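You operate a simulated robot arm through the tools that you are given. There is no shell and no other tool. Be economical: measure what you need, move in short steps, check, and stop when the job is done.

Carry out the task below with a simulated robot arm. There is one attempt and no reset: what you move stays moved.

TASK
Put the recipe card on the grey liner.
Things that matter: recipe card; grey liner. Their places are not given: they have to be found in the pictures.

Only the result counts: the job must be done as asked and must still hold three seconds after the hand-in. Knocking over, shifting, dropping, spilling or breaking anything else fails it.

THE ROBOT
A 7-joint arm with a two-finger parallel gripper, fixed in place. Base frame: the origin is at the foot of the arm, x ahead of it, y to its left, z up; the work surface is at about z = 0. Readings come in m, rad, newtons and seconds.
With the tool pointing down near the work surface it reaches from about 0.24 to 0.62 m from the base axis. Its first joint turns from -1.152 to 1.152 rad. Payload 2.6 kg.
Tool frame: the origin (TCP) lies between the finger pads and is the grasp point; the fingertips stand 0.03 m ahead of it; z points along the fingers, y is the line along which they close. Largest opening 0.094 m; finger width 0.028, thickness 0.01; the body of the gripper, 0.05 by 0.096 m, starts 0.055 m behind the TCP.
Orientation is that of the tool frame in the base frame, as a unit quaternion [w, x, y, z]. With the fingers straight down and closing along the base's y, the tool's x points along the base's -x, its y along +y and its z along -z.

THE INTERFACE
- The arm moves only by the tool send_rows. Its argument "rows" is one flat list of numbers, 5 for each row, row after row: the shift along the base's x, y, z in m, then the turn about the base's z in rad, then the closure, from 0 (fully open) to 1 (shut). In form: [tx, ty, tz, spin, jaw, tx, ty, tz, spin, jaw, ...]. A call has 1 to 12 rows; each row is the pose to reach, as a shift and turn from the pose commanded when the call began. Each row takes 0.2 s and may step no farther than 0.05 m and 0.15 rad from the row before; otherwise, or with a gripper value out of range, the whole call is refused. Where a pose cannot be reached the arm comes as near as it can. A force on the tool above 40 N (or 10 N above the force at the start of the call, whichever is more), or a blocked arm, ends the call early, and 0.2 s more pass. The fingers move at their own pace (about 0.072 m/s each) and stop on an object; they squeeze with about 31 N. The grip force told is the motor's: it shows also when the fingers shut on nothing. Time passes only in rows, and 0.2 s behind the last, so rows that repeat a pose let the fingers close. It gives the time, the measured TCP pose, the force on the tool (base axes), the opening and the grip force at its end, in the units of the frame above (readings bear some noise).
- Cameras (640 x 400 px; columns grow to the right, rows downward): "scene" is fixed at [-0.0071, 0.4141, 0.5889]; the picture's right is [-0.97, -0.25, 0.00], its down [-0.11, 0.42, -0.90] and it looks along [0.22, -0.87, -0.44] (base axes); focal length 321 px, centre (320, 200). "wrist" rides on the gripper at [-0.037, 0, -0.058] in the tool frame; the picture's right is [0.00, -1.00, 0.00], its down [0.97, 0.00, -0.24] and it looks along [0.24, 0.00, 0.97] (tool axes); focal length 218 px, centre (320, 200).
- grab_frame(camera): a new picture of that camera. No time passes.
- pixel_to_xyz(camera, pixels): for up to 12 pixels [column, row] of the newest picture of that camera ("zoom" is the newest enlarged one), the place [x, y, z] in the base frame of the surface seen there, good to about 0.002 m, but the place of the scene camera against the robot may be out by one fixed shift of up to 0.025 m in any direction. No time passes.
- inspect(camera, box): a new picture of the part [left, top, right, bottom] of that camera's present view, enlarged. No time passes.
- sign_off(): hands the job in; it is judged then, once.

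Go step by step. Measure first, check grasps and placings, and put right what went wrong. The budget is 60 turns and 26 pictures, counting those below and the enlarged ones. Unless the task says otherwise, let go and move clear before handing in, and close with one line.

The tools are called by a JSON object that holds its "api" and its "payload". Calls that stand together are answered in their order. send_rows: Moves the arm, as the interface text tells. Its arguments: {"type":"object","properties":{"rows":{"type":"array"}},"required":["rows"]} The other tools are called the same way: grab_frame (camera) takes a picture; pixel_to_xyz (camera, pixels) gives the place of the surface under pixels of a picture; inspect (camera, box) takes an enlarged picture of a part of a camera's view; sign_off () hands the job in.

At the start:

```text
clock: 0.0
eef_pos: [0.3382, -0.1942, 0.3231]
tcp_rot: [0.001, -0.001, 1.0, 0.0]
contact_force: [-0.6, 0.0, -0.5]
opening: 0.0942
finger_force: 0.1
```

scene: 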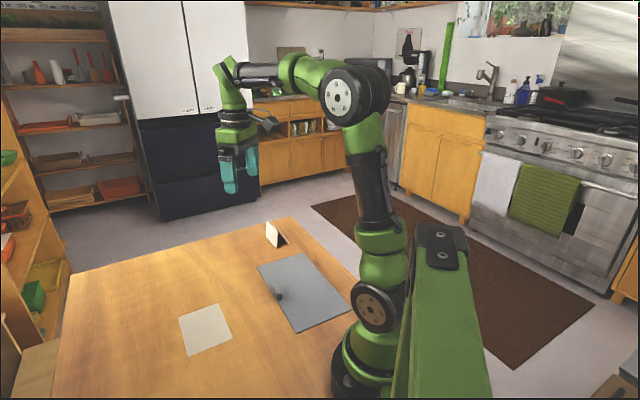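
wrist: 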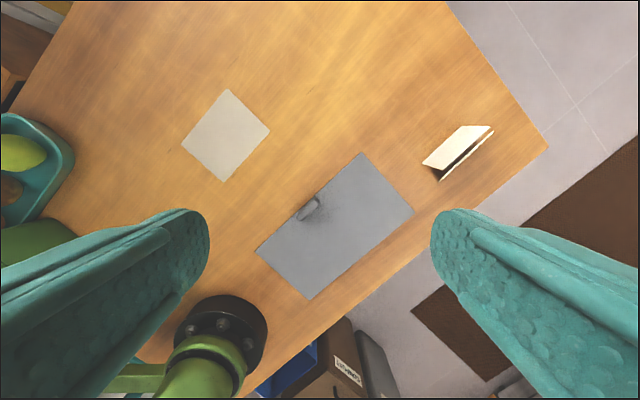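

The wrist picture shows a grey sheet near (335,225) with a small thing on it at (310,207), a flat pale square at (226,135) and a tented card at (458,150). I'll look closer at these.

{"api": "inspect", "payload": {"camera": "scene", "box": [160, 200, 360, 360]}}

{"api": "inspect", "payload": {"camera": "wrist", "box": [160, 70, 520, 310]}}

{"api": "pixel_to_xyz", "payload": {"camera": "wrist", "pixels": [[228, 89], [270, 129], [223, 181], [182, 143], [361, 153], [414, 213], [310, 299], [257, 253], [310, 207], [200, 220], [330, 130], [226, 135]]}}

```text
2.50 times, centred on (260, 280) of scene
```

zoom: 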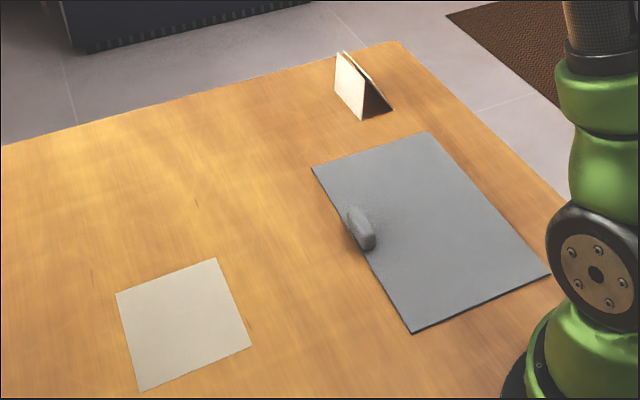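

```text
1.67 times, centred on (340, 190) of wrist
```

zoom: 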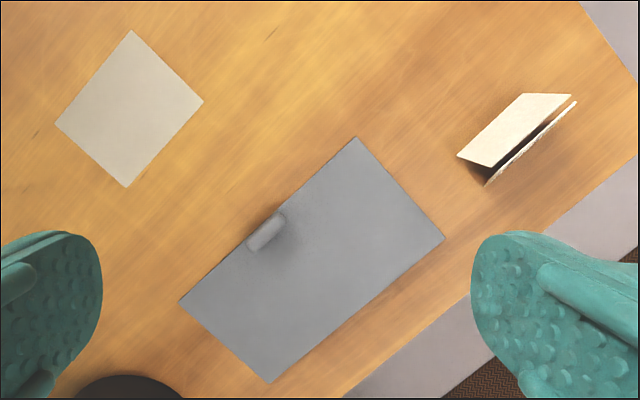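

```text
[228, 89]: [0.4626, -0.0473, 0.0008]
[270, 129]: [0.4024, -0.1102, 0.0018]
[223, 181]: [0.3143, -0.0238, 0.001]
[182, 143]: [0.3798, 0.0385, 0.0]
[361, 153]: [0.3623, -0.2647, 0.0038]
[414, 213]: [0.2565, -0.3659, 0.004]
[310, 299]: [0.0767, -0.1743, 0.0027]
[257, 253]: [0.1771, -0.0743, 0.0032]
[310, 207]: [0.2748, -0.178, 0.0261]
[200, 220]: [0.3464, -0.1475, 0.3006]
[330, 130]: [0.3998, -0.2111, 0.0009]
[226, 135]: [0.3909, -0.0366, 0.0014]
```

The tented object at (458,150) looks like a folded card; the pale flat square is paper-thin. I'll measure the tent and then look closer before deciding which is which.

{"api": "pixel_to_xyz", "payload": {"camera": "wrist", "pixels": [[423, 163], [460, 127], [490, 127], [440, 166], [493, 131], [440, 180], [457, 146], [470, 152], [300, 216], [318, 200], [430, 185], [545, 145]]}}

{"api": "send_rows", "payload": {"rows": [0.02, -0.03, -0.02, 0, 0, 0.03, -0.06, -0.04, 0, 0, 0.04, -0.09, -0.06, 0, 0, 0.05, -0.12, -0.08, 0, 0]}}

{"api": "grab_frame", "payload": {"camera": "wrist"}}

```text
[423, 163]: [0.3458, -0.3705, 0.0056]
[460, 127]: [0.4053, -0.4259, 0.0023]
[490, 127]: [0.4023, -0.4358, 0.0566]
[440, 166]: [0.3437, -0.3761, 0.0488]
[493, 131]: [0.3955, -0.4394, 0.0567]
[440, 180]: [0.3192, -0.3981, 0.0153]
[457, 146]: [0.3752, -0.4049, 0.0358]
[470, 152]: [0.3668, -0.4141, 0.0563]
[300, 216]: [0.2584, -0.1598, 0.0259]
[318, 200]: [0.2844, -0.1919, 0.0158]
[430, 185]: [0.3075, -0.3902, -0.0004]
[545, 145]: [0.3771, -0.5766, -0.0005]
```

```text
clock: 1.0
eef_pos: [0.3873, -0.316, 0.2445]
tcp_rot: [-0.001, 0.001, 1.0, 0.0]
contact_force: [-0.5, -0.2, 0.8]
opening: 0.0939
finger_force: 0.0
```

```text
21 pictures are left
```

wrist: 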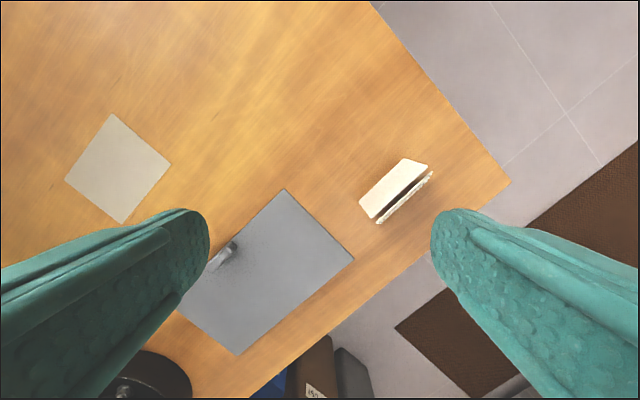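

The card is now at (395,190). I'll enlarge it to learn its shape.

{"api": "inspect", "payload": {"camera": "wrist", "box": [345, 145, 445, 235]}}

{"api": "inspect", "payload": {"camera": "scene", "box": [255, 210, 305, 255]}}

{"api": "pixel_to_xyz", "payload": {"camera": "wrist", "pixels": [[361, 204], [404, 159], [372, 216], [428, 165], [379, 222], [431, 174], [395, 180], [405, 188], [400, 195], [412, 194], [376, 219], [383, 195]]}}

{"api": "pixel_to_xyz", "payload": {"camera": "zoom", "pixels": [[320, 200]]}}

```text
4.44 times, centred on (395, 190) of wrist
```

zoom: 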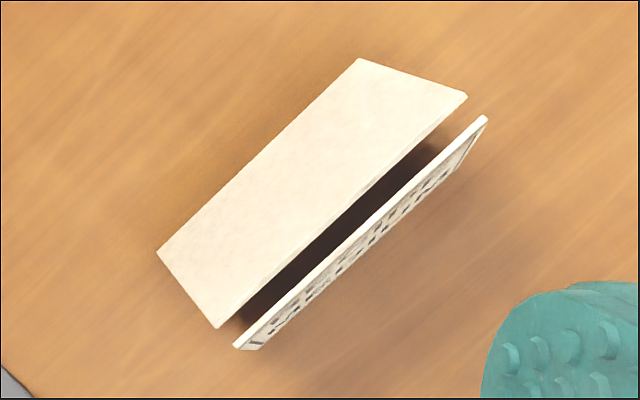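

```text
8.89 times, centred on (280, 232) of scene
```

zoom: 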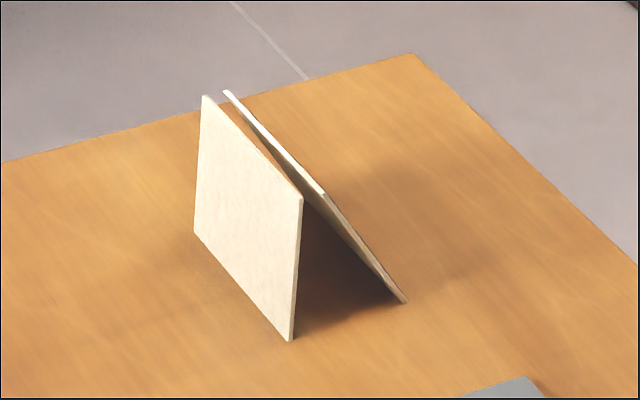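

```text
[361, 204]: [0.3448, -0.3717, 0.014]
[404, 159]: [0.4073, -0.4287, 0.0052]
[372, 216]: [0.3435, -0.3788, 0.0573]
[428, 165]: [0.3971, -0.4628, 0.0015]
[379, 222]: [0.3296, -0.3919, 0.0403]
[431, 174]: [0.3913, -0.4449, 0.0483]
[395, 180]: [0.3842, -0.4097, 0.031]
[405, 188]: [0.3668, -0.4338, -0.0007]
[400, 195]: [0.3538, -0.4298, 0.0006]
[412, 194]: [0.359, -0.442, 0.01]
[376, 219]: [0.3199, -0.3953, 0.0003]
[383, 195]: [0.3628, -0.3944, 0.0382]
```

```text
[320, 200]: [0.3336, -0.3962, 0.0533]
```

The far leaf carries writing, so the tent at about (0.37,-0.41) is the recipe card: two leaves, about 0.08 m long and 0.057 m high. I'll move above it, turn to line the jaws up with its long direction, and look again.

{"api": "send_rows", "payload": {"rows": [-0.003, -0.015, 0, 0.137, 0, -0.006, -0.03, 0, 0.274, 0, -0.01, -0.045, 0, 0.41, 0, -0.013, -0.06, 0, 0.547, 0, -0.016, -0.08, 0, 0.684, 0, -0.019, -0.094, 0, 0.82, 0, -0.019, -0.094, 0, 0.82, 0]}}

{"api": "grab_frame", "payload": {"camera": "wrist"}}

```text
clock: 2.6
eef_pos: [0.3701, -0.4084, 0.2429]
tcp_rot: [0.0, -0.4, 0.917, 0.0]
contact_force: [-0.1, 0.4, 0.5]
opening: 0.094
finger_force: 0.0
```

```text
18 pictures are left
```

wrist: 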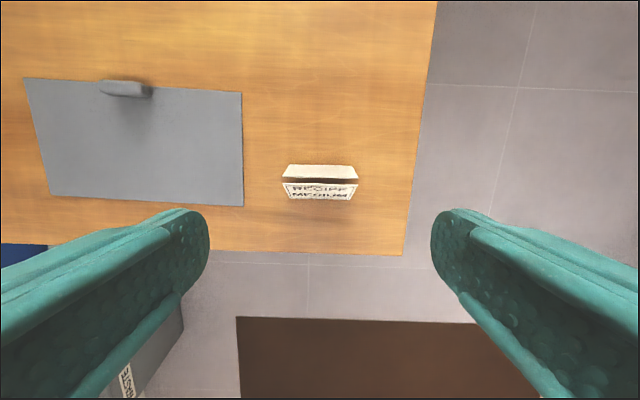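

The card at (320,182) reads "RECIPE ..." and is aligned with the jaws. I'll enlarge it and measure it.

{"api": "inspect", "payload": {"camera": "wrist", "box": [270, 150, 370, 212]}}

```text
6.40 times, centred on (320, 181) of wrist
```

zoom: 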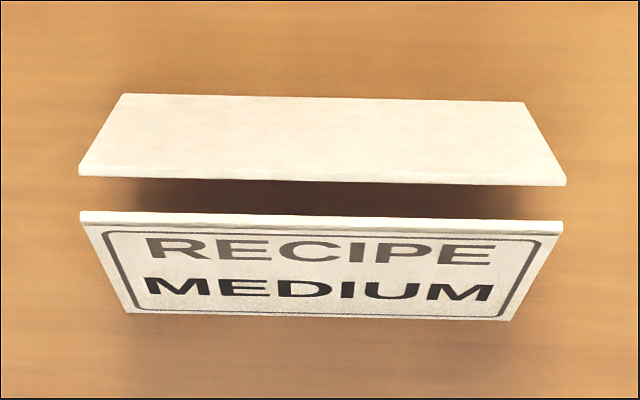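

{"api": "pixel_to_xyz", "payload": {"camera": "zoom", "pixels": [[84, 168], [560, 179], [124, 98], [522, 106], [86, 216], [557, 224], [130, 306], [510, 314], [320, 170], [320, 218], [320, 308], [320, 103]]}}

```text
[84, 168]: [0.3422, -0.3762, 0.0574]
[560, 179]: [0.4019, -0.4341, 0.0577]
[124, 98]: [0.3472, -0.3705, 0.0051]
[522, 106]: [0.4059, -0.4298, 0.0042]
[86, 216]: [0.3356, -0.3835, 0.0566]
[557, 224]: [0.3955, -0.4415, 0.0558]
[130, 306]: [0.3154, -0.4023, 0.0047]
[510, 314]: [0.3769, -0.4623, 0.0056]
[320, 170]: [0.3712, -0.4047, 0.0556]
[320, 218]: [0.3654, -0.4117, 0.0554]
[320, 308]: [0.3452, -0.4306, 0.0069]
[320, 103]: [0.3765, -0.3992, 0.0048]
```

Its leaf tops run from (0.342,-0.376) to (0.402,-0.434), so it is about 0.085 m long, inside the 0.094 m opening. I'll centre on (0.367,-0.411), correct the turn slightly and come down just above it.

{"api": "send_rows", "payload": {"rows": [-0.0026, -0.0025, -0.045, -0.021, 0, -0.0026, -0.0025, -0.09, -0.021, 0, -0.0026, -0.0025, -0.135, -0.021, 0, -0.0026, -0.0025, -0.143, -0.021, 0, -0.0026, -0.0025, -0.143, -0.021, 0]}}

{"api": "grab_frame", "payload": {"camera": "wrist"}}

```text
clock: 3.8
eef_pos: [0.3656, -0.4109, 0.1022]
tcp_rot: [0.0, -0.389, 0.921, 0.0]
contact_force: [0.5, 0.5, 0.8]
opening: 0.094
finger_force: 0.0
```

```text
16 pictures are left
```

wrist: 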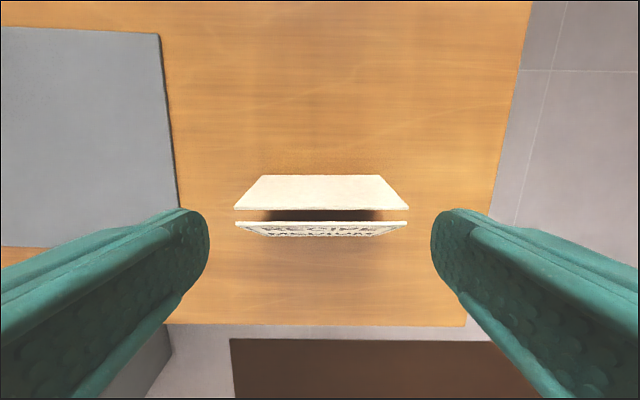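

The card spans columns 234–408 and the fingertips 210–430, so it's centred. Down to z = 0.037 in small steps.

{"api": "send_rows", "payload": {"rows": [0.0005, 0, -0.02, 0, 0, 0.0005, 0, -0.035, 0, 0, 0.0005, 0, -0.05, 0, 0, 0.0005, 0, -0.064, 0, 0, 0.0005, 0, -0.064, 0, 0]}}

{"api": "grab_frame", "payload": {"camera": "wrist"}}

```text
clock: 5.0
eef_pos: [0.369, -0.4107, 0.0381]
tcp_rot: [0.0, -0.39, 0.921, 0.0]
contact_force: [-0.1, -0.8, 0.1]
opening: 0.094
finger_force: 0.1
```

```text
15 pictures are left
```

wrist: 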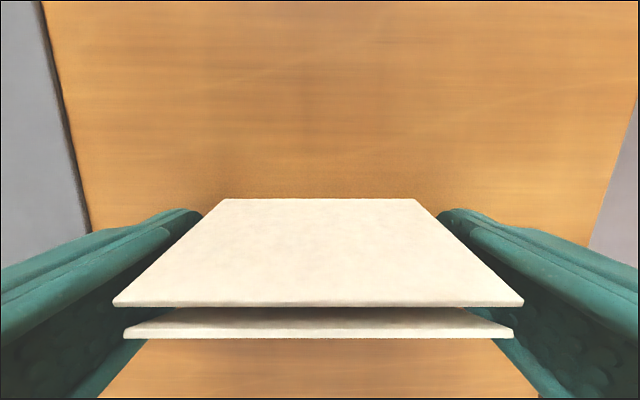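

The card now sits between the fingers without contact. Close the fingers.

{"api": "send_rows", "payload": {"rows": [0, 0, 0, 0, 0.3, 0, 0, 0, 0, 0.6, 0, 0, 0, 0, 0.6]}}

{"api": "grab_frame", "payload": {"camera": "wrist"}}

```text
clock: 5.8
eef_pos: [0.3689, -0.4112, 0.0383]
tcp_rot: [0.001, -0.39, 0.921, 0.0]
contact_force: [-0.6, -0.1, 0.7]
opening: 0.089
finger_force: 30.7
```

```text
14 pictures are left
```

wrist: 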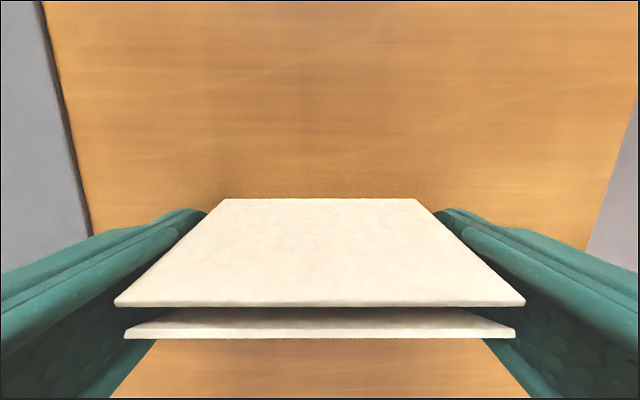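

The fingers stopped at 0.089 m with 31 N, so the card is held. The free middle of the liner, clear of the pebble at about (0.272,-0.177), is near (0.223,-0.223); I'll lift first and check.

{"api": "send_rows", "payload": {"rows": [0, 0, 0.01, 0, 0.6, 0, 0, 0.03, 0, 0.6, 0, 0, 0.06, 0, 0.6, 0, 0, 0.09, 0, 0.6, 0, 0, 0.1, 0, 0.6]}}

{"api": "grab_frame", "payload": {"camera": "scene"}}

```text
clock: 7.0
eef_pos: [0.3705, -0.41, 0.1369]
tcp_rot: [0.0, -0.389, 0.921, 0.0]
contact_force: [0.7, -0.2, -0.2]
opening: 0.089
finger_force: 30.8
```

```text
13 pictures are left
```

scene: 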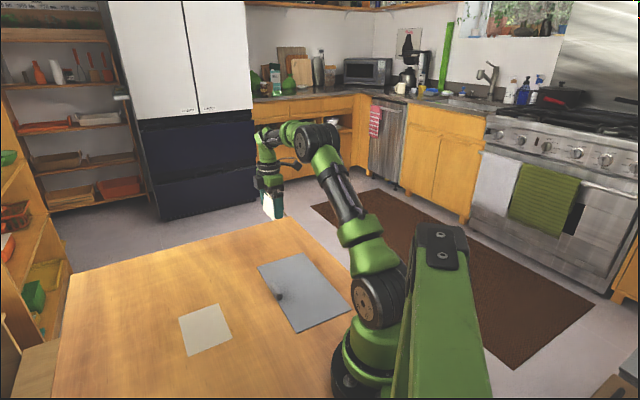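

The card is lifted with the gripper. Now I'll carry it over the liner.

{"api": "send_rows", "payload": {"rows": [-0.015, 0.02, 0, 0, 0.6, -0.039, 0.051, 0, 0, 0.6, -0.063, 0.082, 0, 0, 0.6, -0.087, 0.113, 0, 0, 0.6, -0.111, 0.144, 0, 0, 0.6, -0.133, 0.173, 0, 0, 0.6, -0.1445, 0.188, 0, 0, 0.6, -0.1445, 0.188, 0, 0, 0.6]}}

{"api": "grab_frame", "payload": {"camera": "wrist"}}

{"api": "grab_frame", "payload": {"camera": "scene"}}

```text
clock: 8.8
eef_pos: [0.2211, -0.2216, 0.1402]
tcp_rot: [0.0, -0.389, 0.921, 0.0]
contact_force: [-1.0, 0.1, -1.4]
opening: 0.0893
finger_force: 31.1
```

```text
12 pictures are left
```

wrist: 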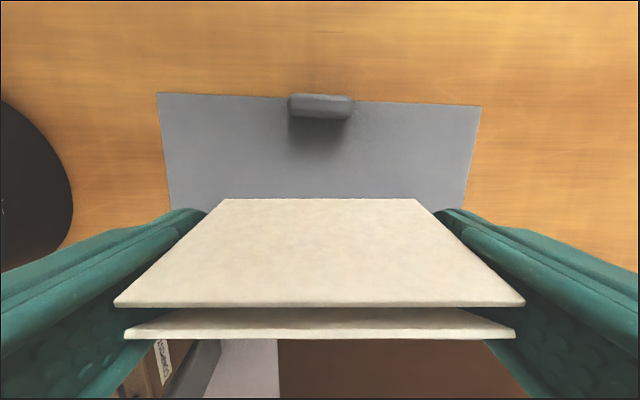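

```text
11 pictures are left
```

scene: 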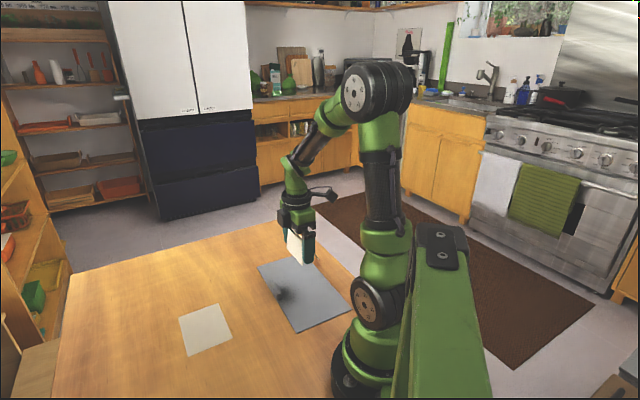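

The card hangs over the liner with the pebble at (320,105) ahead of it. I'll check the liner and pebble positions in this closer view before lowering.

{"api": "pixel_to_xyz", "payload": {"camera": "wrist", "pixels": [[158, 94], [481, 107], [291, 112], [350, 115], [320, 118], [320, 150], [220, 180], [420, 180]]}}

{"api": "send_rows", "payload": {"rows": [0, 0, -0.03, 0, 0.6, 0, 0, -0.06, 0, 0.6, 0, 0, -0.07, 0, 0.6, 0, 0, -0.075, 0, 0.6]}}

{"api": "grab_frame", "payload": {"camera": "wrist"}}

```text
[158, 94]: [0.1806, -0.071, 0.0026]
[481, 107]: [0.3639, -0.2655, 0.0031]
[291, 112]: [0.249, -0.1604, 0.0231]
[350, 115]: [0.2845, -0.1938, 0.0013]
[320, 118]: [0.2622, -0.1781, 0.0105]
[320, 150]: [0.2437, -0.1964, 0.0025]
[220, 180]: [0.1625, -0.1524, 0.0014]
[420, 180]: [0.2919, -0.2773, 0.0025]
```

```text
clock: 9.8
eef_pos: [0.223, -0.2228, 0.0632]
tcp_rot: [0.0, -0.389, 0.921, 0.0]
contact_force: [0.0, 1.4, -0.7]
opening: 0.0888
finger_force: 30.5
```

```text
10 pictures are left
```

wrist: 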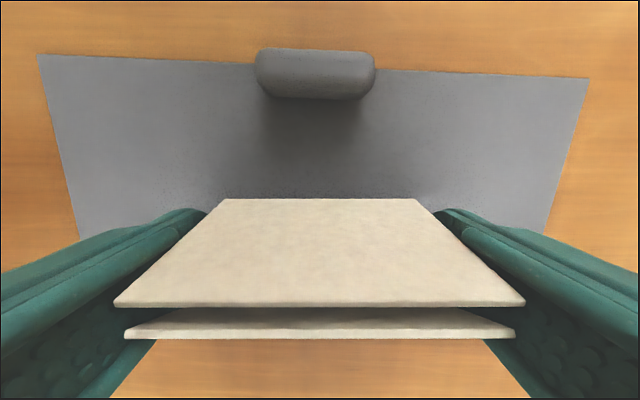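

There are over 4 cm between card and pebble. Contact with the liner is expected about 0.022 m lower; lowering in fine steps.

{"api": "send_rows", "payload": {"rows": [0, 0, -0.01, 0, 0.6, 0, 0, -0.016, 0, 0.6, 0, 0, -0.019, 0, 0.6, 0, 0, -0.0205, 0, 0.6, 0, 0, -0.0215, 0, 0.6, 0, 0, -0.0215, 0, 0.6]}}

{"api": "inspect", "payload": {"camera": "scene", "box": [250, 210, 350, 340]}}

```text
clock: 11.2
eef_pos: [0.2228, -0.2232, 0.0402]
tcp_rot: [0.0, -0.388, 0.922, 0.0]
contact_force: [-3.0, 1.2, 9.4]
opening: 0.0889
finger_force: 31.0
```

```text
3.08 times, centred on (300, 275) of scene
```

zoom: 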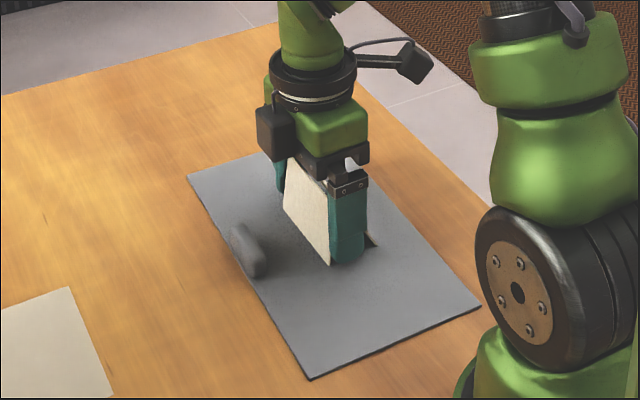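

The upward force of 9 N shows the card is resting on the liner. Open the fingers.

{"api": "send_rows", "payload": {"rows": [0, 0, 0.0005, 0, 0.3, 0, 0, 0.0005, 0, 0, 0, 0, 0.0005, 0, 0, 0, 0, 0.0005, 0, 0]}}

{"api": "grab_frame", "payload": {"camera": "wrist"}}

```text
clock: 12.2
eef_pos: [0.2217, -0.2235, 0.0413]
tcp_rot: [-0.001, -0.389, 0.921, 0.0]
contact_force: [0.8, -0.2, 0.3]
opening: 0.0939
finger_force: 0.0
```

```text
8 pictures are left
```

wrist: 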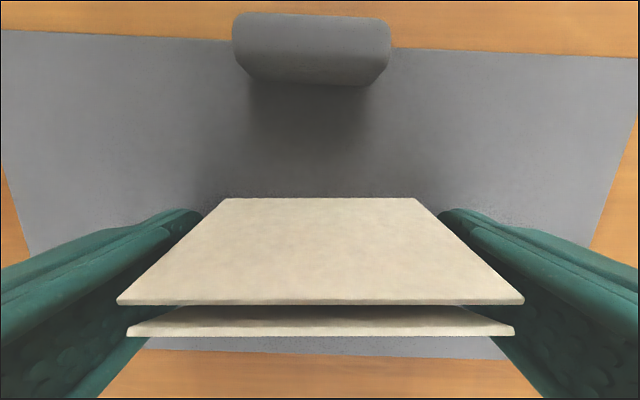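

The fingers are free on both sides and the card stands. I'll rise straight up and look.

{"api": "send_rows", "payload": {"rows": [0, 0, 0.015, 0, 0, 0, 0, 0.035, 0, 0, 0, 0, 0.06, 0, 0, 0, 0, 0.1, 0, 0, 0, 0, 0.14, 0, 0, 0, 0, 0.16, 0, 0, 0, 0, 0.16, 0, 0]}}

{"api": "grab_frame", "payload": {"camera": "wrist"}}

{"api": "inspect", "payload": {"camera": "scene", "box": [160, 200, 360, 360]}}

```text
clock: 13.8
eef_pos: [0.2214, -0.225, 0.2013]
tcp_rot: [0.0, -0.39, 0.921, -0.001]
contact_force: [-0.4, -0.1, 0.6]
opening: 0.094
finger_force: 0.1
```

```text
7 pictures are left
```

wrist: 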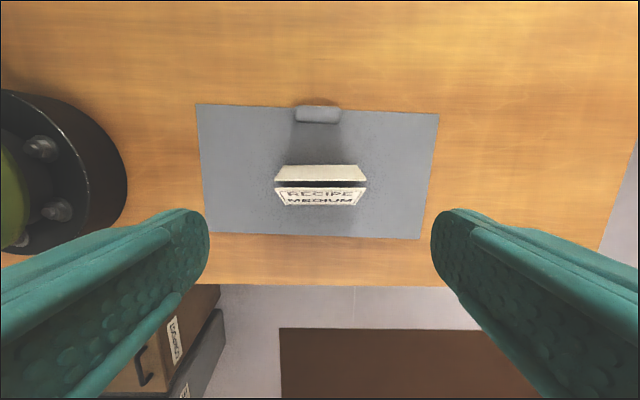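

```text
2.50 times, centred on (260, 280) of scene
```

zoom: 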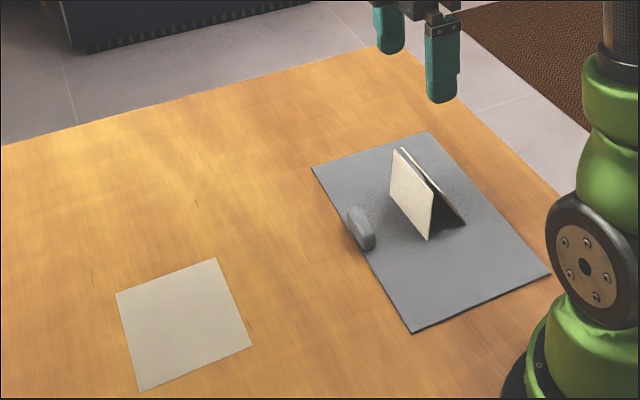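

The recipe card stands wholly on the grey liner at wrist (320,185), the pebble and liner are where they were, and the gripper is clear. Handing in.

{"api": "sign_off", "payload": {}}

```text
The job is handed in.
```

The recipe card is standing upright on the grey liner, released, with nothing else moved, and the job is handed in.
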